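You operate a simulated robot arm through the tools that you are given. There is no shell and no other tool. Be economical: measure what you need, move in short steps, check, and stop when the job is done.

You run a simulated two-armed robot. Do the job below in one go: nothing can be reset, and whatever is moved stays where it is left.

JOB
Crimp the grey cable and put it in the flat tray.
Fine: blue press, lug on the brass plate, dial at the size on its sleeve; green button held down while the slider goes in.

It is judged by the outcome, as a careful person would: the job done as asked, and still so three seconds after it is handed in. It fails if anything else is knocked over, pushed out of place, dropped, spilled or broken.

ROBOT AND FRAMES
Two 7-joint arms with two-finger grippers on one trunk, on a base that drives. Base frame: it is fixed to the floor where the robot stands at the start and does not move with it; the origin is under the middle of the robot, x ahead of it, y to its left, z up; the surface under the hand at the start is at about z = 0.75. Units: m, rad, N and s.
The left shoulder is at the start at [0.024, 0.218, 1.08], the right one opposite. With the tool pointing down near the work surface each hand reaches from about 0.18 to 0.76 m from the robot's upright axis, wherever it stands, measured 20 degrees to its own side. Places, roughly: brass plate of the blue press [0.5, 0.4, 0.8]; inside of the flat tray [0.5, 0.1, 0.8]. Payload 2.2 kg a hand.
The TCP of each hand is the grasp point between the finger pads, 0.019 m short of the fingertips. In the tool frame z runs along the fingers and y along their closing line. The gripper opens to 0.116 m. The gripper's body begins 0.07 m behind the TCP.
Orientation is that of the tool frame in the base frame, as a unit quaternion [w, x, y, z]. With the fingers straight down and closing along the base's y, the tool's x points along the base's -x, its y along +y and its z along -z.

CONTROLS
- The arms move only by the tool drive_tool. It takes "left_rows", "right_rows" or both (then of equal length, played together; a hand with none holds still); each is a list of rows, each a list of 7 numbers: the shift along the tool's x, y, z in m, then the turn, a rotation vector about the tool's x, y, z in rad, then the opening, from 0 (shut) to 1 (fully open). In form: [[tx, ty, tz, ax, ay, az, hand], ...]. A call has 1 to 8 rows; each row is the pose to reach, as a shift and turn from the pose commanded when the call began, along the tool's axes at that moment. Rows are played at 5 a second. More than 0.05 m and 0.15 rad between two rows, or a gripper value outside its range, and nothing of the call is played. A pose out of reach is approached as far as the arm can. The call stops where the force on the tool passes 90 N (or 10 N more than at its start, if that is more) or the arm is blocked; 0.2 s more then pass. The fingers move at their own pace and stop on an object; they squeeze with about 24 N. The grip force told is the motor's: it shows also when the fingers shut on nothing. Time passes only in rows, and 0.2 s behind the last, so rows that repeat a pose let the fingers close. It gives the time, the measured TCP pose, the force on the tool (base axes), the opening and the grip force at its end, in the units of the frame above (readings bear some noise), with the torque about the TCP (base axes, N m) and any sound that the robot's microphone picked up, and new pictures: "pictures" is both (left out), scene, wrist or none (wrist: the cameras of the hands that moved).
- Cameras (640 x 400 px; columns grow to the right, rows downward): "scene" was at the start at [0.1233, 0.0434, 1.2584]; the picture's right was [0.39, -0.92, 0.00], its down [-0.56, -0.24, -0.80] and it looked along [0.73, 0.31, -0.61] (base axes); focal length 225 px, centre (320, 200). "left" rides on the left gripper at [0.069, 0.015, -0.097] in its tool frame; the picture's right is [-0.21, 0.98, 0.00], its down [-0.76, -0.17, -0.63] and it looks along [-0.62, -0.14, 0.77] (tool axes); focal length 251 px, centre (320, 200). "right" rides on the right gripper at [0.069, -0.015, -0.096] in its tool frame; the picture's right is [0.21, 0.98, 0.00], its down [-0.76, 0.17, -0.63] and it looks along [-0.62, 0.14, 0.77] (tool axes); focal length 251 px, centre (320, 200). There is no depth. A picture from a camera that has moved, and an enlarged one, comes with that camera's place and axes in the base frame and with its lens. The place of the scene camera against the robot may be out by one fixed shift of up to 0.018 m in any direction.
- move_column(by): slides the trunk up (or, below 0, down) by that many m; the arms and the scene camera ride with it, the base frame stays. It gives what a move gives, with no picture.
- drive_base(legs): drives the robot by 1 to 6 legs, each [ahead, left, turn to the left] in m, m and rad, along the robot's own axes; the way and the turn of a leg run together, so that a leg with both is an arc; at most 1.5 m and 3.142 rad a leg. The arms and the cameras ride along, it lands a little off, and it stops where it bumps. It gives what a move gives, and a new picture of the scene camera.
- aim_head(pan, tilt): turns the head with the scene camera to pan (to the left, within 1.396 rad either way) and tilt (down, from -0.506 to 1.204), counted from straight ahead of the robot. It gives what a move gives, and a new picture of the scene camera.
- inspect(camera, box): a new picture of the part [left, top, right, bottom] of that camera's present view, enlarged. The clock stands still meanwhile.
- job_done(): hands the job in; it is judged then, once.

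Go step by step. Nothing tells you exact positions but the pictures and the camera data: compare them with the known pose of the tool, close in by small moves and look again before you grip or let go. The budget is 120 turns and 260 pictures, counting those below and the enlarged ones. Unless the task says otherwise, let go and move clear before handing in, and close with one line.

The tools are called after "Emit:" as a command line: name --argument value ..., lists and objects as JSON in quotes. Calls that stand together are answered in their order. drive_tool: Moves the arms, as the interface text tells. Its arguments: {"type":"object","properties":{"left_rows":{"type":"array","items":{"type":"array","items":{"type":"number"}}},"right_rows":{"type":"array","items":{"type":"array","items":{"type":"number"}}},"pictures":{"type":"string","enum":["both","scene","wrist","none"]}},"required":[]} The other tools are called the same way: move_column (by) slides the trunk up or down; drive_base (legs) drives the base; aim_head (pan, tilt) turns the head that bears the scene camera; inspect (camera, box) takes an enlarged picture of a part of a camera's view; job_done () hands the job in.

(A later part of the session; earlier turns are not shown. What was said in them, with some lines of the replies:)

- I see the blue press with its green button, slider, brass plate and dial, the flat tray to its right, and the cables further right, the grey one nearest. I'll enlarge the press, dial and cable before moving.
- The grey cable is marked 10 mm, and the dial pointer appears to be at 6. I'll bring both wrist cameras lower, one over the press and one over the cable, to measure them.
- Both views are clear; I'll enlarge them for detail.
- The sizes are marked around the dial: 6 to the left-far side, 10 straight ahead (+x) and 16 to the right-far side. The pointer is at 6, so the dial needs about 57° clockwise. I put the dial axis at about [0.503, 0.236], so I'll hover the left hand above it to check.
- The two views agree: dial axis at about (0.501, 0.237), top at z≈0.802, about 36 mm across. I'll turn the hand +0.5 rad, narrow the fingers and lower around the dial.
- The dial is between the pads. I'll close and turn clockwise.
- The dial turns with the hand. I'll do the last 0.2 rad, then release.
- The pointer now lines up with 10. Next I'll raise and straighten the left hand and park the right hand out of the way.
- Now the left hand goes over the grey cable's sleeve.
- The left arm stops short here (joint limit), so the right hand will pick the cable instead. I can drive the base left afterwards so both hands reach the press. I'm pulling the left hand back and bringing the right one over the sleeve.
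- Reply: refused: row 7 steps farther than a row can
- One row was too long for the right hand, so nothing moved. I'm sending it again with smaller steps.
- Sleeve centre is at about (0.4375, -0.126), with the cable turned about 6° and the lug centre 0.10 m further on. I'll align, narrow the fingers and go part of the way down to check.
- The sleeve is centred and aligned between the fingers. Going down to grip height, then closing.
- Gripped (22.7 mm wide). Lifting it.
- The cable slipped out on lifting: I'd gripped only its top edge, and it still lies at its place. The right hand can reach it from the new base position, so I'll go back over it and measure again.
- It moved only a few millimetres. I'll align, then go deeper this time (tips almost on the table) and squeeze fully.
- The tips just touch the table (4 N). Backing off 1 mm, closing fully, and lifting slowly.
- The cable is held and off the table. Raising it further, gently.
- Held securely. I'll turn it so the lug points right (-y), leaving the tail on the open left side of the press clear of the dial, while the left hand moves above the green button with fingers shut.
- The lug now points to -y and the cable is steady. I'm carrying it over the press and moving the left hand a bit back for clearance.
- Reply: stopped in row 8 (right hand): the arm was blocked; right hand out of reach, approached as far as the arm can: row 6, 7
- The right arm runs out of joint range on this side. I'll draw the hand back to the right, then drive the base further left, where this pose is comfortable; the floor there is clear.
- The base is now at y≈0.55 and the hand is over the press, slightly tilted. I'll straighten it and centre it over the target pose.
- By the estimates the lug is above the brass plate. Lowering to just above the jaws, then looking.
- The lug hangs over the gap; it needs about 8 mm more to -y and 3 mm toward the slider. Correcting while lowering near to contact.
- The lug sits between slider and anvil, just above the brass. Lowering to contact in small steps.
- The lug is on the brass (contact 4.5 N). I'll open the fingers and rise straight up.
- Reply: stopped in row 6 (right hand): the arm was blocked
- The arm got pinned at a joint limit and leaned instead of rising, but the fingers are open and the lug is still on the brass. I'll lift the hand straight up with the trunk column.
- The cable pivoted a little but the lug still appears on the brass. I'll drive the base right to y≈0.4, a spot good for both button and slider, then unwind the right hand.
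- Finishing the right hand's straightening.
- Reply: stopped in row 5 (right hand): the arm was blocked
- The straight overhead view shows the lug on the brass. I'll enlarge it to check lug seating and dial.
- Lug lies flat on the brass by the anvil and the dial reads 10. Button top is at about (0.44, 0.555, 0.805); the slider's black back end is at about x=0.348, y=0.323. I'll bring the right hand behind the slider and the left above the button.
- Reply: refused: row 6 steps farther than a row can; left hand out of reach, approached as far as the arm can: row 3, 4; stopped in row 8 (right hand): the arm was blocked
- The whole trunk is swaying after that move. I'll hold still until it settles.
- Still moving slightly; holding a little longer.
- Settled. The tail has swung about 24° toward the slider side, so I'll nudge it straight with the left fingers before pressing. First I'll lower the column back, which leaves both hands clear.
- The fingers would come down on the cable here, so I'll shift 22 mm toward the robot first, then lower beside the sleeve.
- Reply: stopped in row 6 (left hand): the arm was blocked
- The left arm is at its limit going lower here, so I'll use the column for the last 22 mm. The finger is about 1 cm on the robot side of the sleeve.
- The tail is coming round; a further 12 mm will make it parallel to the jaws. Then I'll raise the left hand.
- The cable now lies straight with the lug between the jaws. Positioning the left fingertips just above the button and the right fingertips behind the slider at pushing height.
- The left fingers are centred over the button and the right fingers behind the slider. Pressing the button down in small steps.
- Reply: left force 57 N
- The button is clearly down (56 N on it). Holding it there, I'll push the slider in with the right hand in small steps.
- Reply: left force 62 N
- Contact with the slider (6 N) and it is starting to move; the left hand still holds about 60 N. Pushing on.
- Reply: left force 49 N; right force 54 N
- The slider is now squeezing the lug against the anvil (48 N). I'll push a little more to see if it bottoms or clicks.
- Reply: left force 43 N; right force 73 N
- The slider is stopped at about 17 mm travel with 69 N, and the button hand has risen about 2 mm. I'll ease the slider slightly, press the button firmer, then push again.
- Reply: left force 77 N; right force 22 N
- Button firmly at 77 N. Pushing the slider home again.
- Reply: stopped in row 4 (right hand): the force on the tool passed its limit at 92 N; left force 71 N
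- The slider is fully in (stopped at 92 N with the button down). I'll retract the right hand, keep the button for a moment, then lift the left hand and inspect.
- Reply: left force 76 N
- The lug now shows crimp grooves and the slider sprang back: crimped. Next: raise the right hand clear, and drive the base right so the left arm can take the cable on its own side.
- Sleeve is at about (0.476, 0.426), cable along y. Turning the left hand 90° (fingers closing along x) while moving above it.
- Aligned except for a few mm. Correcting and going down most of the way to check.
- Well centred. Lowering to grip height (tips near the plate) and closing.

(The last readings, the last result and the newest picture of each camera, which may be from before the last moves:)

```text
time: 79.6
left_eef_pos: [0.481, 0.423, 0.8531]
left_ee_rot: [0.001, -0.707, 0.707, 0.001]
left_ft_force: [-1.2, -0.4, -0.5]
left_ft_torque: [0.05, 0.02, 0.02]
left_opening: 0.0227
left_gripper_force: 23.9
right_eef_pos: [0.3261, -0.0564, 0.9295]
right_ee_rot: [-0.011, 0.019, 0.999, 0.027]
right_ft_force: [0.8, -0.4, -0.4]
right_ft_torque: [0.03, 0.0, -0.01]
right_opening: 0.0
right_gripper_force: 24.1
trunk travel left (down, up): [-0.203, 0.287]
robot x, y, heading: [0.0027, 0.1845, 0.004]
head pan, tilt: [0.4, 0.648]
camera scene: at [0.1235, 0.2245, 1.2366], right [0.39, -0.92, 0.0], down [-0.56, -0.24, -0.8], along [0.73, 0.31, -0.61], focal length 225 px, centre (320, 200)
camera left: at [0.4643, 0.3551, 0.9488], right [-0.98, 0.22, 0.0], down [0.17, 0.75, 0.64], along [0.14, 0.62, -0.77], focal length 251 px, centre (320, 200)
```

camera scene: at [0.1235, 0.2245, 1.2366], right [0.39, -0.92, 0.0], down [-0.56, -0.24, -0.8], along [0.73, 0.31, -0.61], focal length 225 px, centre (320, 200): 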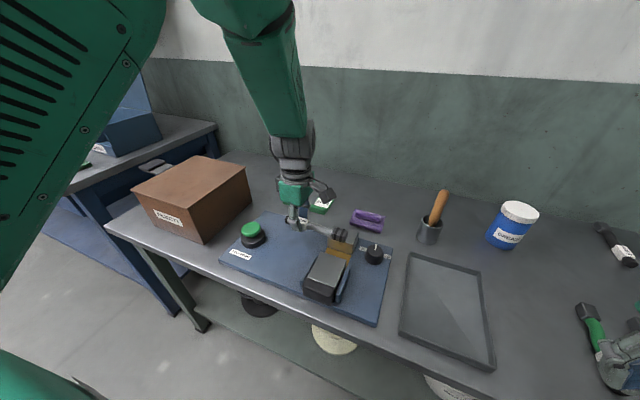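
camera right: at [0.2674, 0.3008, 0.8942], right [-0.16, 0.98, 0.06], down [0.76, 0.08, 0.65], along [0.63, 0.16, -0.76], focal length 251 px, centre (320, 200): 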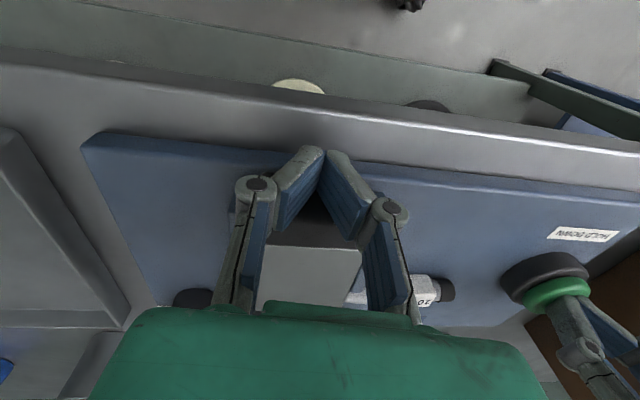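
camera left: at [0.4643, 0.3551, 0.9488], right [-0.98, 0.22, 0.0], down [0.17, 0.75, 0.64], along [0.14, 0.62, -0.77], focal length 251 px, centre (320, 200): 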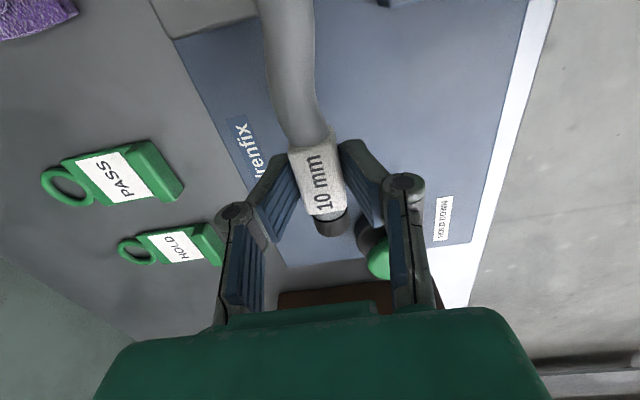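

The cable is held. Raising it further and turning the hand back to straight, so the cable will lie lengthwise in the tray (lug toward the robot).

Emit:
drive_tool --left_rows '[[0, 0, -0.02, 0, 0, 0, 0], [0, 0, -0.045, 0, 0, 0, 0], [0, 0, -0.07, 0, 0, 0.1, 0], [0, 0, -0.085, 0, 0, 0.22, 0], [0, 0, -0.085, 0, 0, 0.35, 0], [0, 0, -0.085, 0, 0, 0.48, 0], [0, 0, -0.085, 0, 0, 0.61, 0], [0, 0, -0.085, 0, 0, 0.74, 0]]' --pictures "none"

Emit:
drive_tool --left_rows '[[0, 0, 0, 0, 0, 0.12, 0], [0, 0, 0, 0, 0, 0.25, 0], [0, 0, 0, 0, 0, 0.38, 0], [0, 0, 0, 0, 0, 0.51, 0], [0, 0, 0, 0, 0, 0.64, 0], [0, 0, 0, 0, 0, 0.76, 0], [0, 0, 0, 0, 0, 0.83, 0], [0, 0, 0, 0, 0, 0.83, 0]]' --pictures "none"

Emit:
drive_base --legs '[[0, -0.25, 0]]'

```text
time: 81.4
left_eef_pos: [0.4805, 0.4228, 0.9376]
left_ee_rot: [0.001, -0.402, 0.915, 0.0]
left_ft_force: [-0.3, -1.0, -1.3]
left_ft_torque: [0.02, 0.01, 0.02]
left_opening: 0.0226
left_gripper_force: 23.7
right_eef_pos: [0.3255, -0.0549, 0.9285]
right_ee_rot: [-0.011, 0.019, 0.999, 0.027]
right_ft_force: [0.0, -0.8, -1.5]
right_ft_torque: [0.03, -0.03, -0.01]
right_opening: 0.0
right_gripper_force: 24.3
trunk travel left (down, up): [-0.203, 0.287]
robot x, y, heading: [-0.0026, 0.1852, -0.003]
head pan, tilt: [0.4, 0.648]
```

```text
time: 83.2
left_eef_pos: [0.4804, 0.4241, 0.9372]
left_ee_rot: [0.0, 0.001, 1.0, 0.001]
left_ft_force: [-0.1, -0.6, -1.0]
left_ft_torque: [0.01, -0.06, -0.02]
left_opening: 0.0224
left_gripper_force: 23.7
right_eef_pos: [0.3254, -0.0554, 0.9288]
right_ee_rot: [-0.01, 0.02, 0.999, 0.027]
right_ft_force: [0.1, 0.0, 0.0]
right_ft_torque: [-0.03, -0.01, 0.02]
right_opening: 0.0001
right_gripper_force: 23.7
trunk travel left (down, up): [-0.203, 0.287]
robot x, y, heading: [0.0014, 0.1823, 0.004]
head pan, tilt: [0.4, 0.648]
```

```text
time: 85.0
left_eef_pos: [0.4817, 0.1854, 0.9337]
left_ee_rot: [0.001, 0.001, 1.0, -0.005]
left_ft_force: [0.0, -0.3, -0.3]
left_ft_torque: [-0.06, -0.03, 0.03]
left_opening: 0.0226
left_gripper_force: 24.0
right_eef_pos: [0.3257, -0.2945, 0.9311]
right_ee_rot: [-0.011, 0.02, 1.0, 0.02]
right_ft_force: [-0.2, -0.3, 0.0]
right_ft_torque: [-0.02, 0.02, 0.01]
right_opening: 0.0
right_gripper_force: 24.2
trunk travel left (down, up): [-0.203, 0.287]
robot x, y, heading: [-0.0002, -0.0669, 0.005]
head pan, tilt: [0.4, 0.648]
camera scene: at [0.1242, -0.0136, 1.2362], right [0.39, -0.92, 0.01], down [-0.56, -0.24, -0.79], along [0.73, 0.31, -0.61], focal length 225 px, centre (320, 200)
```

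scene: 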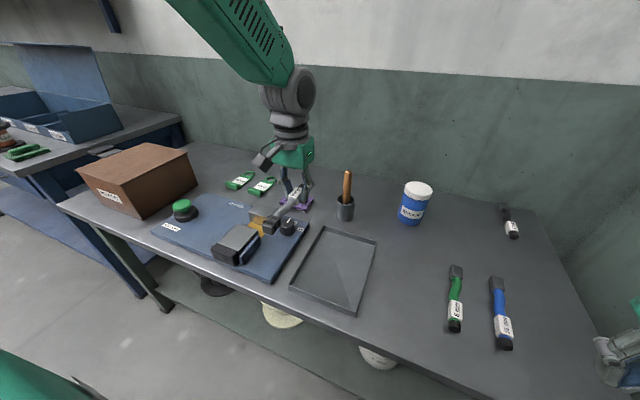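

Cable still held; tray spans about x 0.36–0.58, y 0–0.165. Moving the hand over the tray.

Emit:
drive_tool --left_rows '[[-0.007, -0.02, 0, 0, 0, 0, 0], [-0.014, -0.045, 0, 0, 0, 0, 0], [-0.021, -0.07, 0, 0, 0, 0, 0], [-0.028, -0.092, 0, 0, 0, 0, 0], [-0.028, -0.092, 0.02, 0, 0, 0, 0], [-0.028, -0.092, 0.04, 0, 0, 0, 0], [-0.028, -0.092, 0.05, 0, 0, 0, 0], [-0.028, -0.092, 0.05, 0, 0, 0, 0]]' --pictures "both"

Emit:
inspect --camera "scene" --box '[260, 180, 420, 330]'

```text
time: 86.8
left_eef_pos: [0.5076, 0.0932, 0.8862]
left_ee_rot: [0.002, 0.0, 1.0, -0.004]
left_ft_force: [0.3, 1.3, -0.7]
left_ft_torque: [0.01, -0.06, 0.0]
left_opening: 0.0226
left_gripper_force: 24.3
right_eef_pos: [0.3231, -0.2925, 0.9308]
right_ee_rot: [-0.01, 0.02, 1.0, 0.021]
right_ft_force: [0.4, 1.0, 1.0]
right_ft_torque: [-0.06, -0.03, -0.01]
right_opening: 0.0
right_gripper_force: 24.1
trunk travel left (down, up): [-0.203, 0.287]
robot x, y, heading: [0.0034, -0.0623, 0.001]
head pan, tilt: [0.4, 0.648]
camera scene: at [0.1244, -0.0141, 1.2362], right [0.39, -0.92, 0.0], down [-0.56, -0.24, -0.79], along [0.73, 0.31, -0.61], focal length 225 px, centre (320, 200)
camera left: at [0.4378, 0.1113, 0.9824], right [0.21, 0.98, -0.01], down [0.75, -0.16, 0.64], along [0.62, -0.14, -0.77], focal length 251 px, centre (320, 200)
```

scene: 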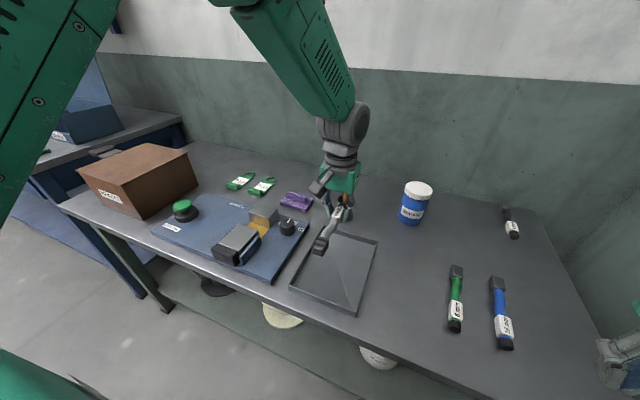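
left: 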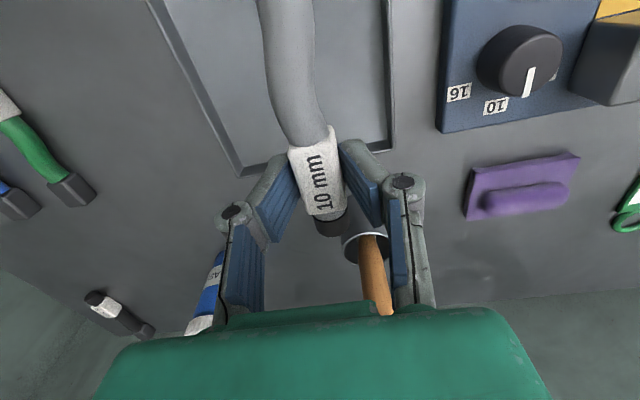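

```text
2.67 times, centred on (340, 255) of scene
camera zoom: at [0.1244, -0.0141, 1.2362], right [0.39, -0.92, 0.0], down [-0.56, -0.24, -0.79], along [0.73, 0.31, -0.61], focal length 599 px, centre (267, 53)
```

zoom: 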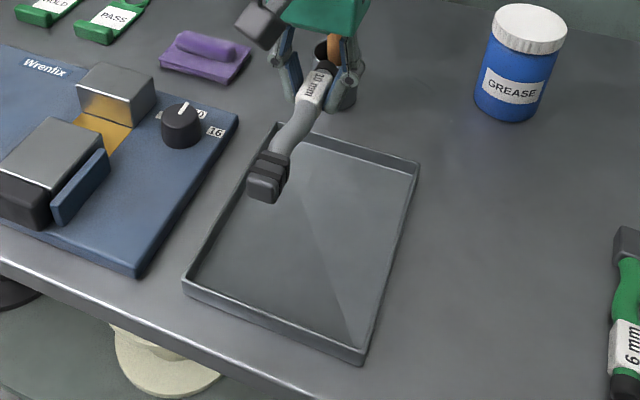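

Tray far rim is at x≈0.56 and it spans y≈0–0.15, so I'll shift to (0.503, 0.075) and lower.

Emit:
drive_tool --left_rows '[[0.005, -0.008, 0, 0, 0, 0, 0], [0.005, -0.016, 0.01, 0, 0, 0, 0], [0.005, -0.016, 0.035, 0, 0, 0, 0], [0.005, -0.016, 0.06, 0, 0, 0, 0], [0.005, -0.016, 0.08, 0, 0, 0, 0], [0.005, -0.016, 0.085, 0, 0, 0, 0], [0.005, -0.016, 0.085, 0, 0, 0, 0]]' --pictures "wrist"

Emit:
inspect --camera "scene" --box '[260, 180, 420, 330]'

```text
time: 88.4
left_eef_pos: [0.5044, 0.0729, 0.8027]
left_ee_rot: [0.002, 0.0, 1.0, -0.003]
left_ft_force: [-0.4, -0.3, -1.0]
left_ft_torque: [-0.03, -0.03, -0.03]
left_opening: 0.0228
left_gripper_force: 24.6
right_eef_pos: [0.3235, -0.2964, 0.9311]
right_ee_rot: [-0.01, 0.02, 0.999, 0.023]
right_ft_force: [0.5, -0.6, -0.6]
right_ft_torque: [-0.03, -0.01, -0.02]
right_opening: 0.0
right_gripper_force: 24.0
trunk travel left (down, up): [-0.203, 0.287]
robot x, y, heading: [0.0023, -0.0624, 0.002]
head pan, tilt: [0.4, 0.648]
camera left: at [0.4331, 0.0898, 0.8976], right [0.22, 0.98, 0.0], down [0.75, -0.16, 0.64], along [0.62, -0.14, -0.77], focal length 251 px, centre (320, 200)
```

left: 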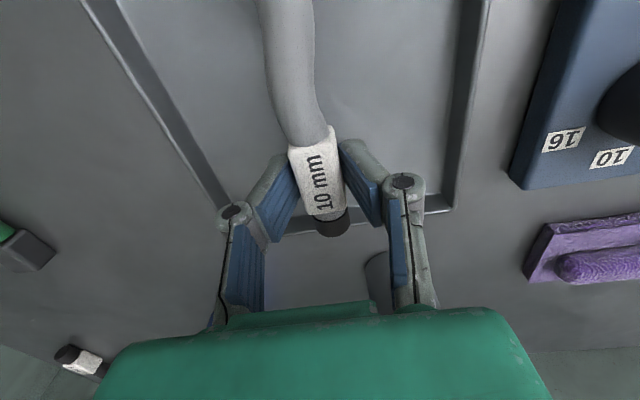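

```text
2.67 times, centred on (340, 255) of scene
camera zoom: at [0.1246, -0.0206, 1.2364], right [0.39, -0.92, 0.0], down [-0.56, -0.24, -0.8], along [0.73, 0.31, -0.61], focal length 599 px, centre (267, 53)
```

zoom: 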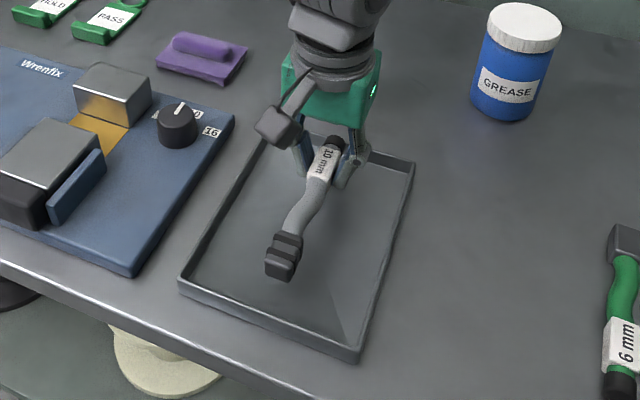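

Both ends of the cable are inside the tray rims. Lowering to the tray floor.

Emit:
drive_tool --left_rows '[[0.002, 0, 0.01, 0, 0, 0, 0], [0.003, 0, 0.02, 0, 0, 0, 0], [0.003, 0, 0.025, 0, 0, 0, 0], [0.003, 0, 0.028, 0, 0, 0, 0]]' --pictures "wrist"

```text
time: 89.4
left_eef_pos: [0.5006, 0.0696, 0.7759]
left_ee_rot: [0.003, 0.0, 1.0, -0.001]
left_ft_force: [-2.3, 0.1, 14.3]
left_ft_torque: [-0.03, 0.19, 0.05]
left_opening: 0.0228
left_gripper_force: 23.5
right_eef_pos: [0.3216, -0.3021, 0.9311]
right_ee_rot: [-0.01, 0.02, 0.999, 0.025]
right_ft_force: [0.3, 0.4, 0.1]
right_ft_torque: [0.01, 0.03, -0.01]
right_opening: 0.0
right_gripper_force: 23.9
trunk travel left (down, up): [-0.203, 0.287]
robot x, y, heading: [0.0034, -0.0636, 0.0]
head pan, tilt: [0.4, 0.648]
camera left: at [0.4297, 0.0868, 0.8721], right [0.22, 0.98, 0.0], down [0.75, -0.17, 0.64], along [0.62, -0.14, -0.77], focal length 251 px, centre (320, 200)
```

left: 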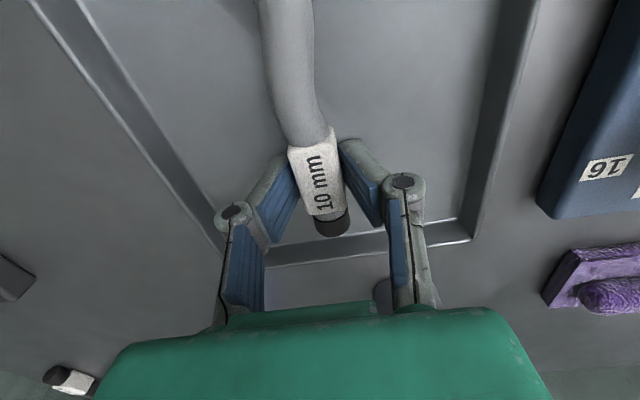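

It's touching the tray floor with the cap inside the rim. Releasing with a small opening and rising with the column first.

Emit:
drive_tool --left_rows '[[0, 0, -0.002, 0, 0, 0, 0.1], [0, 0, -0.002, 0, 0, 0, 0.25], [0, 0, -0.002, 0, 0, 0, 0.4], [0, 0, -0.002, 0, 0, 0, 0.4]]' --pictures "none"

Emit:
move_column --by 0.12

Emit:
aim_head --pan 0.2 --tilt 0.75

Emit:
inspect --camera "left" --box '[160, 0, 480, 240]'

```text
time: 90.4
left_eef_pos: [0.5002, 0.0691, 0.7768]
left_ee_rot: [0.002, 0.0, 1.0, 0.0]
left_ft_force: [-0.4, -0.4, -0.1]
left_ft_torque: [0.0, 0.02, 0.0]
left_opening: 0.0463
left_gripper_force: 0.1
right_eef_pos: [0.3239, -0.3005, 0.93]
right_ee_rot: [-0.01, 0.021, 0.999, 0.024]
right_ft_force: [0.6, -0.8, -0.2]
right_ft_torque: [-0.04, 0.01, -0.01]
right_opening: 0.0001
right_gripper_force: 24.3
trunk travel left (down, up): [-0.203, 0.287]
robot x, y, heading: [-0.0, -0.0622, 0.003]
head pan, tilt: [0.4, 0.648]
```

```text
time: 91.9
left_eef_pos: [0.5004, 0.0705, 0.8969]
left_ee_rot: [0.002, 0.002, 1.0, -0.002]
left_ft_force: [0.8, -0.8, 1.2]
left_ft_torque: [0.03, 0.03, 0.01]
left_opening: 0.0463
left_gripper_force: 0.1
right_eef_pos: [0.3252, -0.3009, 1.0507]
right_ee_rot: [-0.01, 0.02, 0.999, 0.025]
right_ft_force: [0.6, 0.1, -0.2]
right_ft_torque: [0.01, -0.02, 0.01]
right_opening: 0.0001
right_gripper_force: 23.9
trunk travel left (down, up): [-0.323, 0.167]
robot x, y, heading: [-0.0005, -0.0626, -0.004]
head pan, tilt: [0.4, 0.648]
```

```text
time: 92.6
left_eef_pos: [0.5005, 0.07, 0.8973]
left_ee_rot: [0.001, 0.001, 1.0, -0.001]
left_ft_force: [0.3, 0.2, -0.2]
left_ft_torque: [0.04, 0.01, -0.01]
left_opening: 0.0467
left_gripper_force: 0.1
right_eef_pos: [0.3241, -0.3006, 1.05]
right_ee_rot: [-0.01, 0.02, 0.999, 0.025]
right_ft_force: [-0.6, 0.7, 0.1]
right_ft_torque: [0.03, -0.02, 0.01]
right_opening: 0.0
right_gripper_force: 24.2
trunk travel left (down, up): [-0.323, 0.167]
robot x, y, heading: [0.0, -0.0619, 0.006]
head pan, tilt: [0.201, 0.75]
camera scene: at [0.1261, -0.0414, 1.3478], right [0.2, -0.98, 0.0], down [-0.67, -0.14, -0.73], along [0.71, 0.15, -0.68], focal length 225 px, centre (320, 200)
```

scene: 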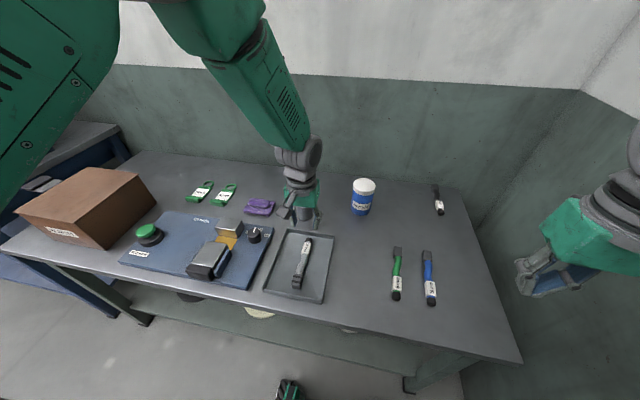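

```text
1.67 times, centred on (320, 120) of left
camera zoom: at [0.4301, 0.0861, 0.9926], right [0.22, 0.98, 0.0], down [0.75, -0.17, 0.64], along [0.62, -0.14, -0.77], focal length 419 px, centre (320, 333)
```

zoom: 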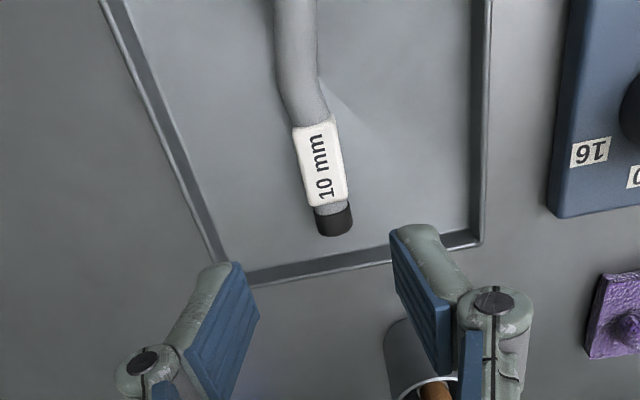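

The crimped cable lies flat inside the tray, and both hands are empty. I'll check the tray and bench once more, enlarged, before handing in.

Emit:
inspect --camera "scene" --box '[100, 170, 480, 330]'

Emit:
inspect --camera "scene" --box '[250, 215, 350, 310]'

```text
1.68 times, centred on (290, 250) of scene
camera zoom: at [0.1261, -0.0414, 1.3478], right [0.2, -0.98, 0.0], down [-0.67, -0.14, -0.73], along [0.71, 0.15, -0.68], focal length 378 px, centre (370, 116)
```

zoom: 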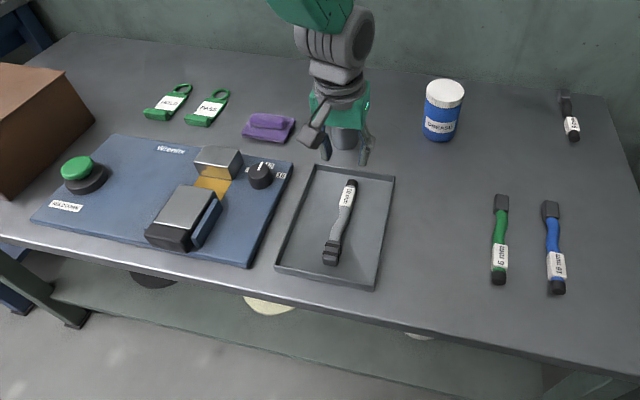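

```text
4.21 times, centred on (300, 262) of scene
camera zoom: at [0.1261, -0.0414, 1.3478], right [0.2, -0.98, 0.0], down [-0.67, -0.14, -0.73], along [0.71, 0.15, -0.68], focal length 946 px, centre (404, -63)
```

zoom: 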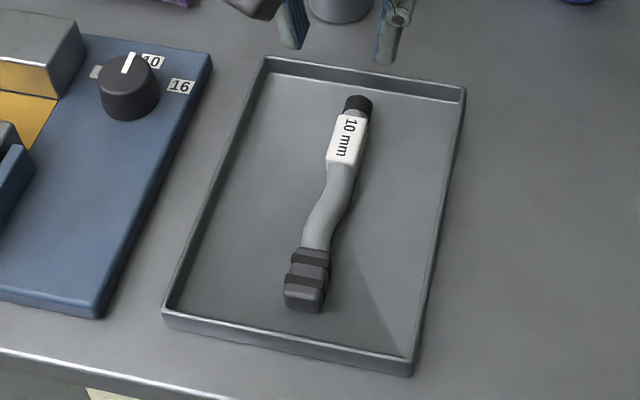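

The cable lies in the tray with crimp grooves on its lug, the dial is at 10, and nothing else is out of place. Handing in.

Emit:
job_done

```text
The job is handed in.
```

The grey 10 mm cable is crimped, with the dial at 10 and the green button held down while the slider went in, and it now lies in the flat tray.
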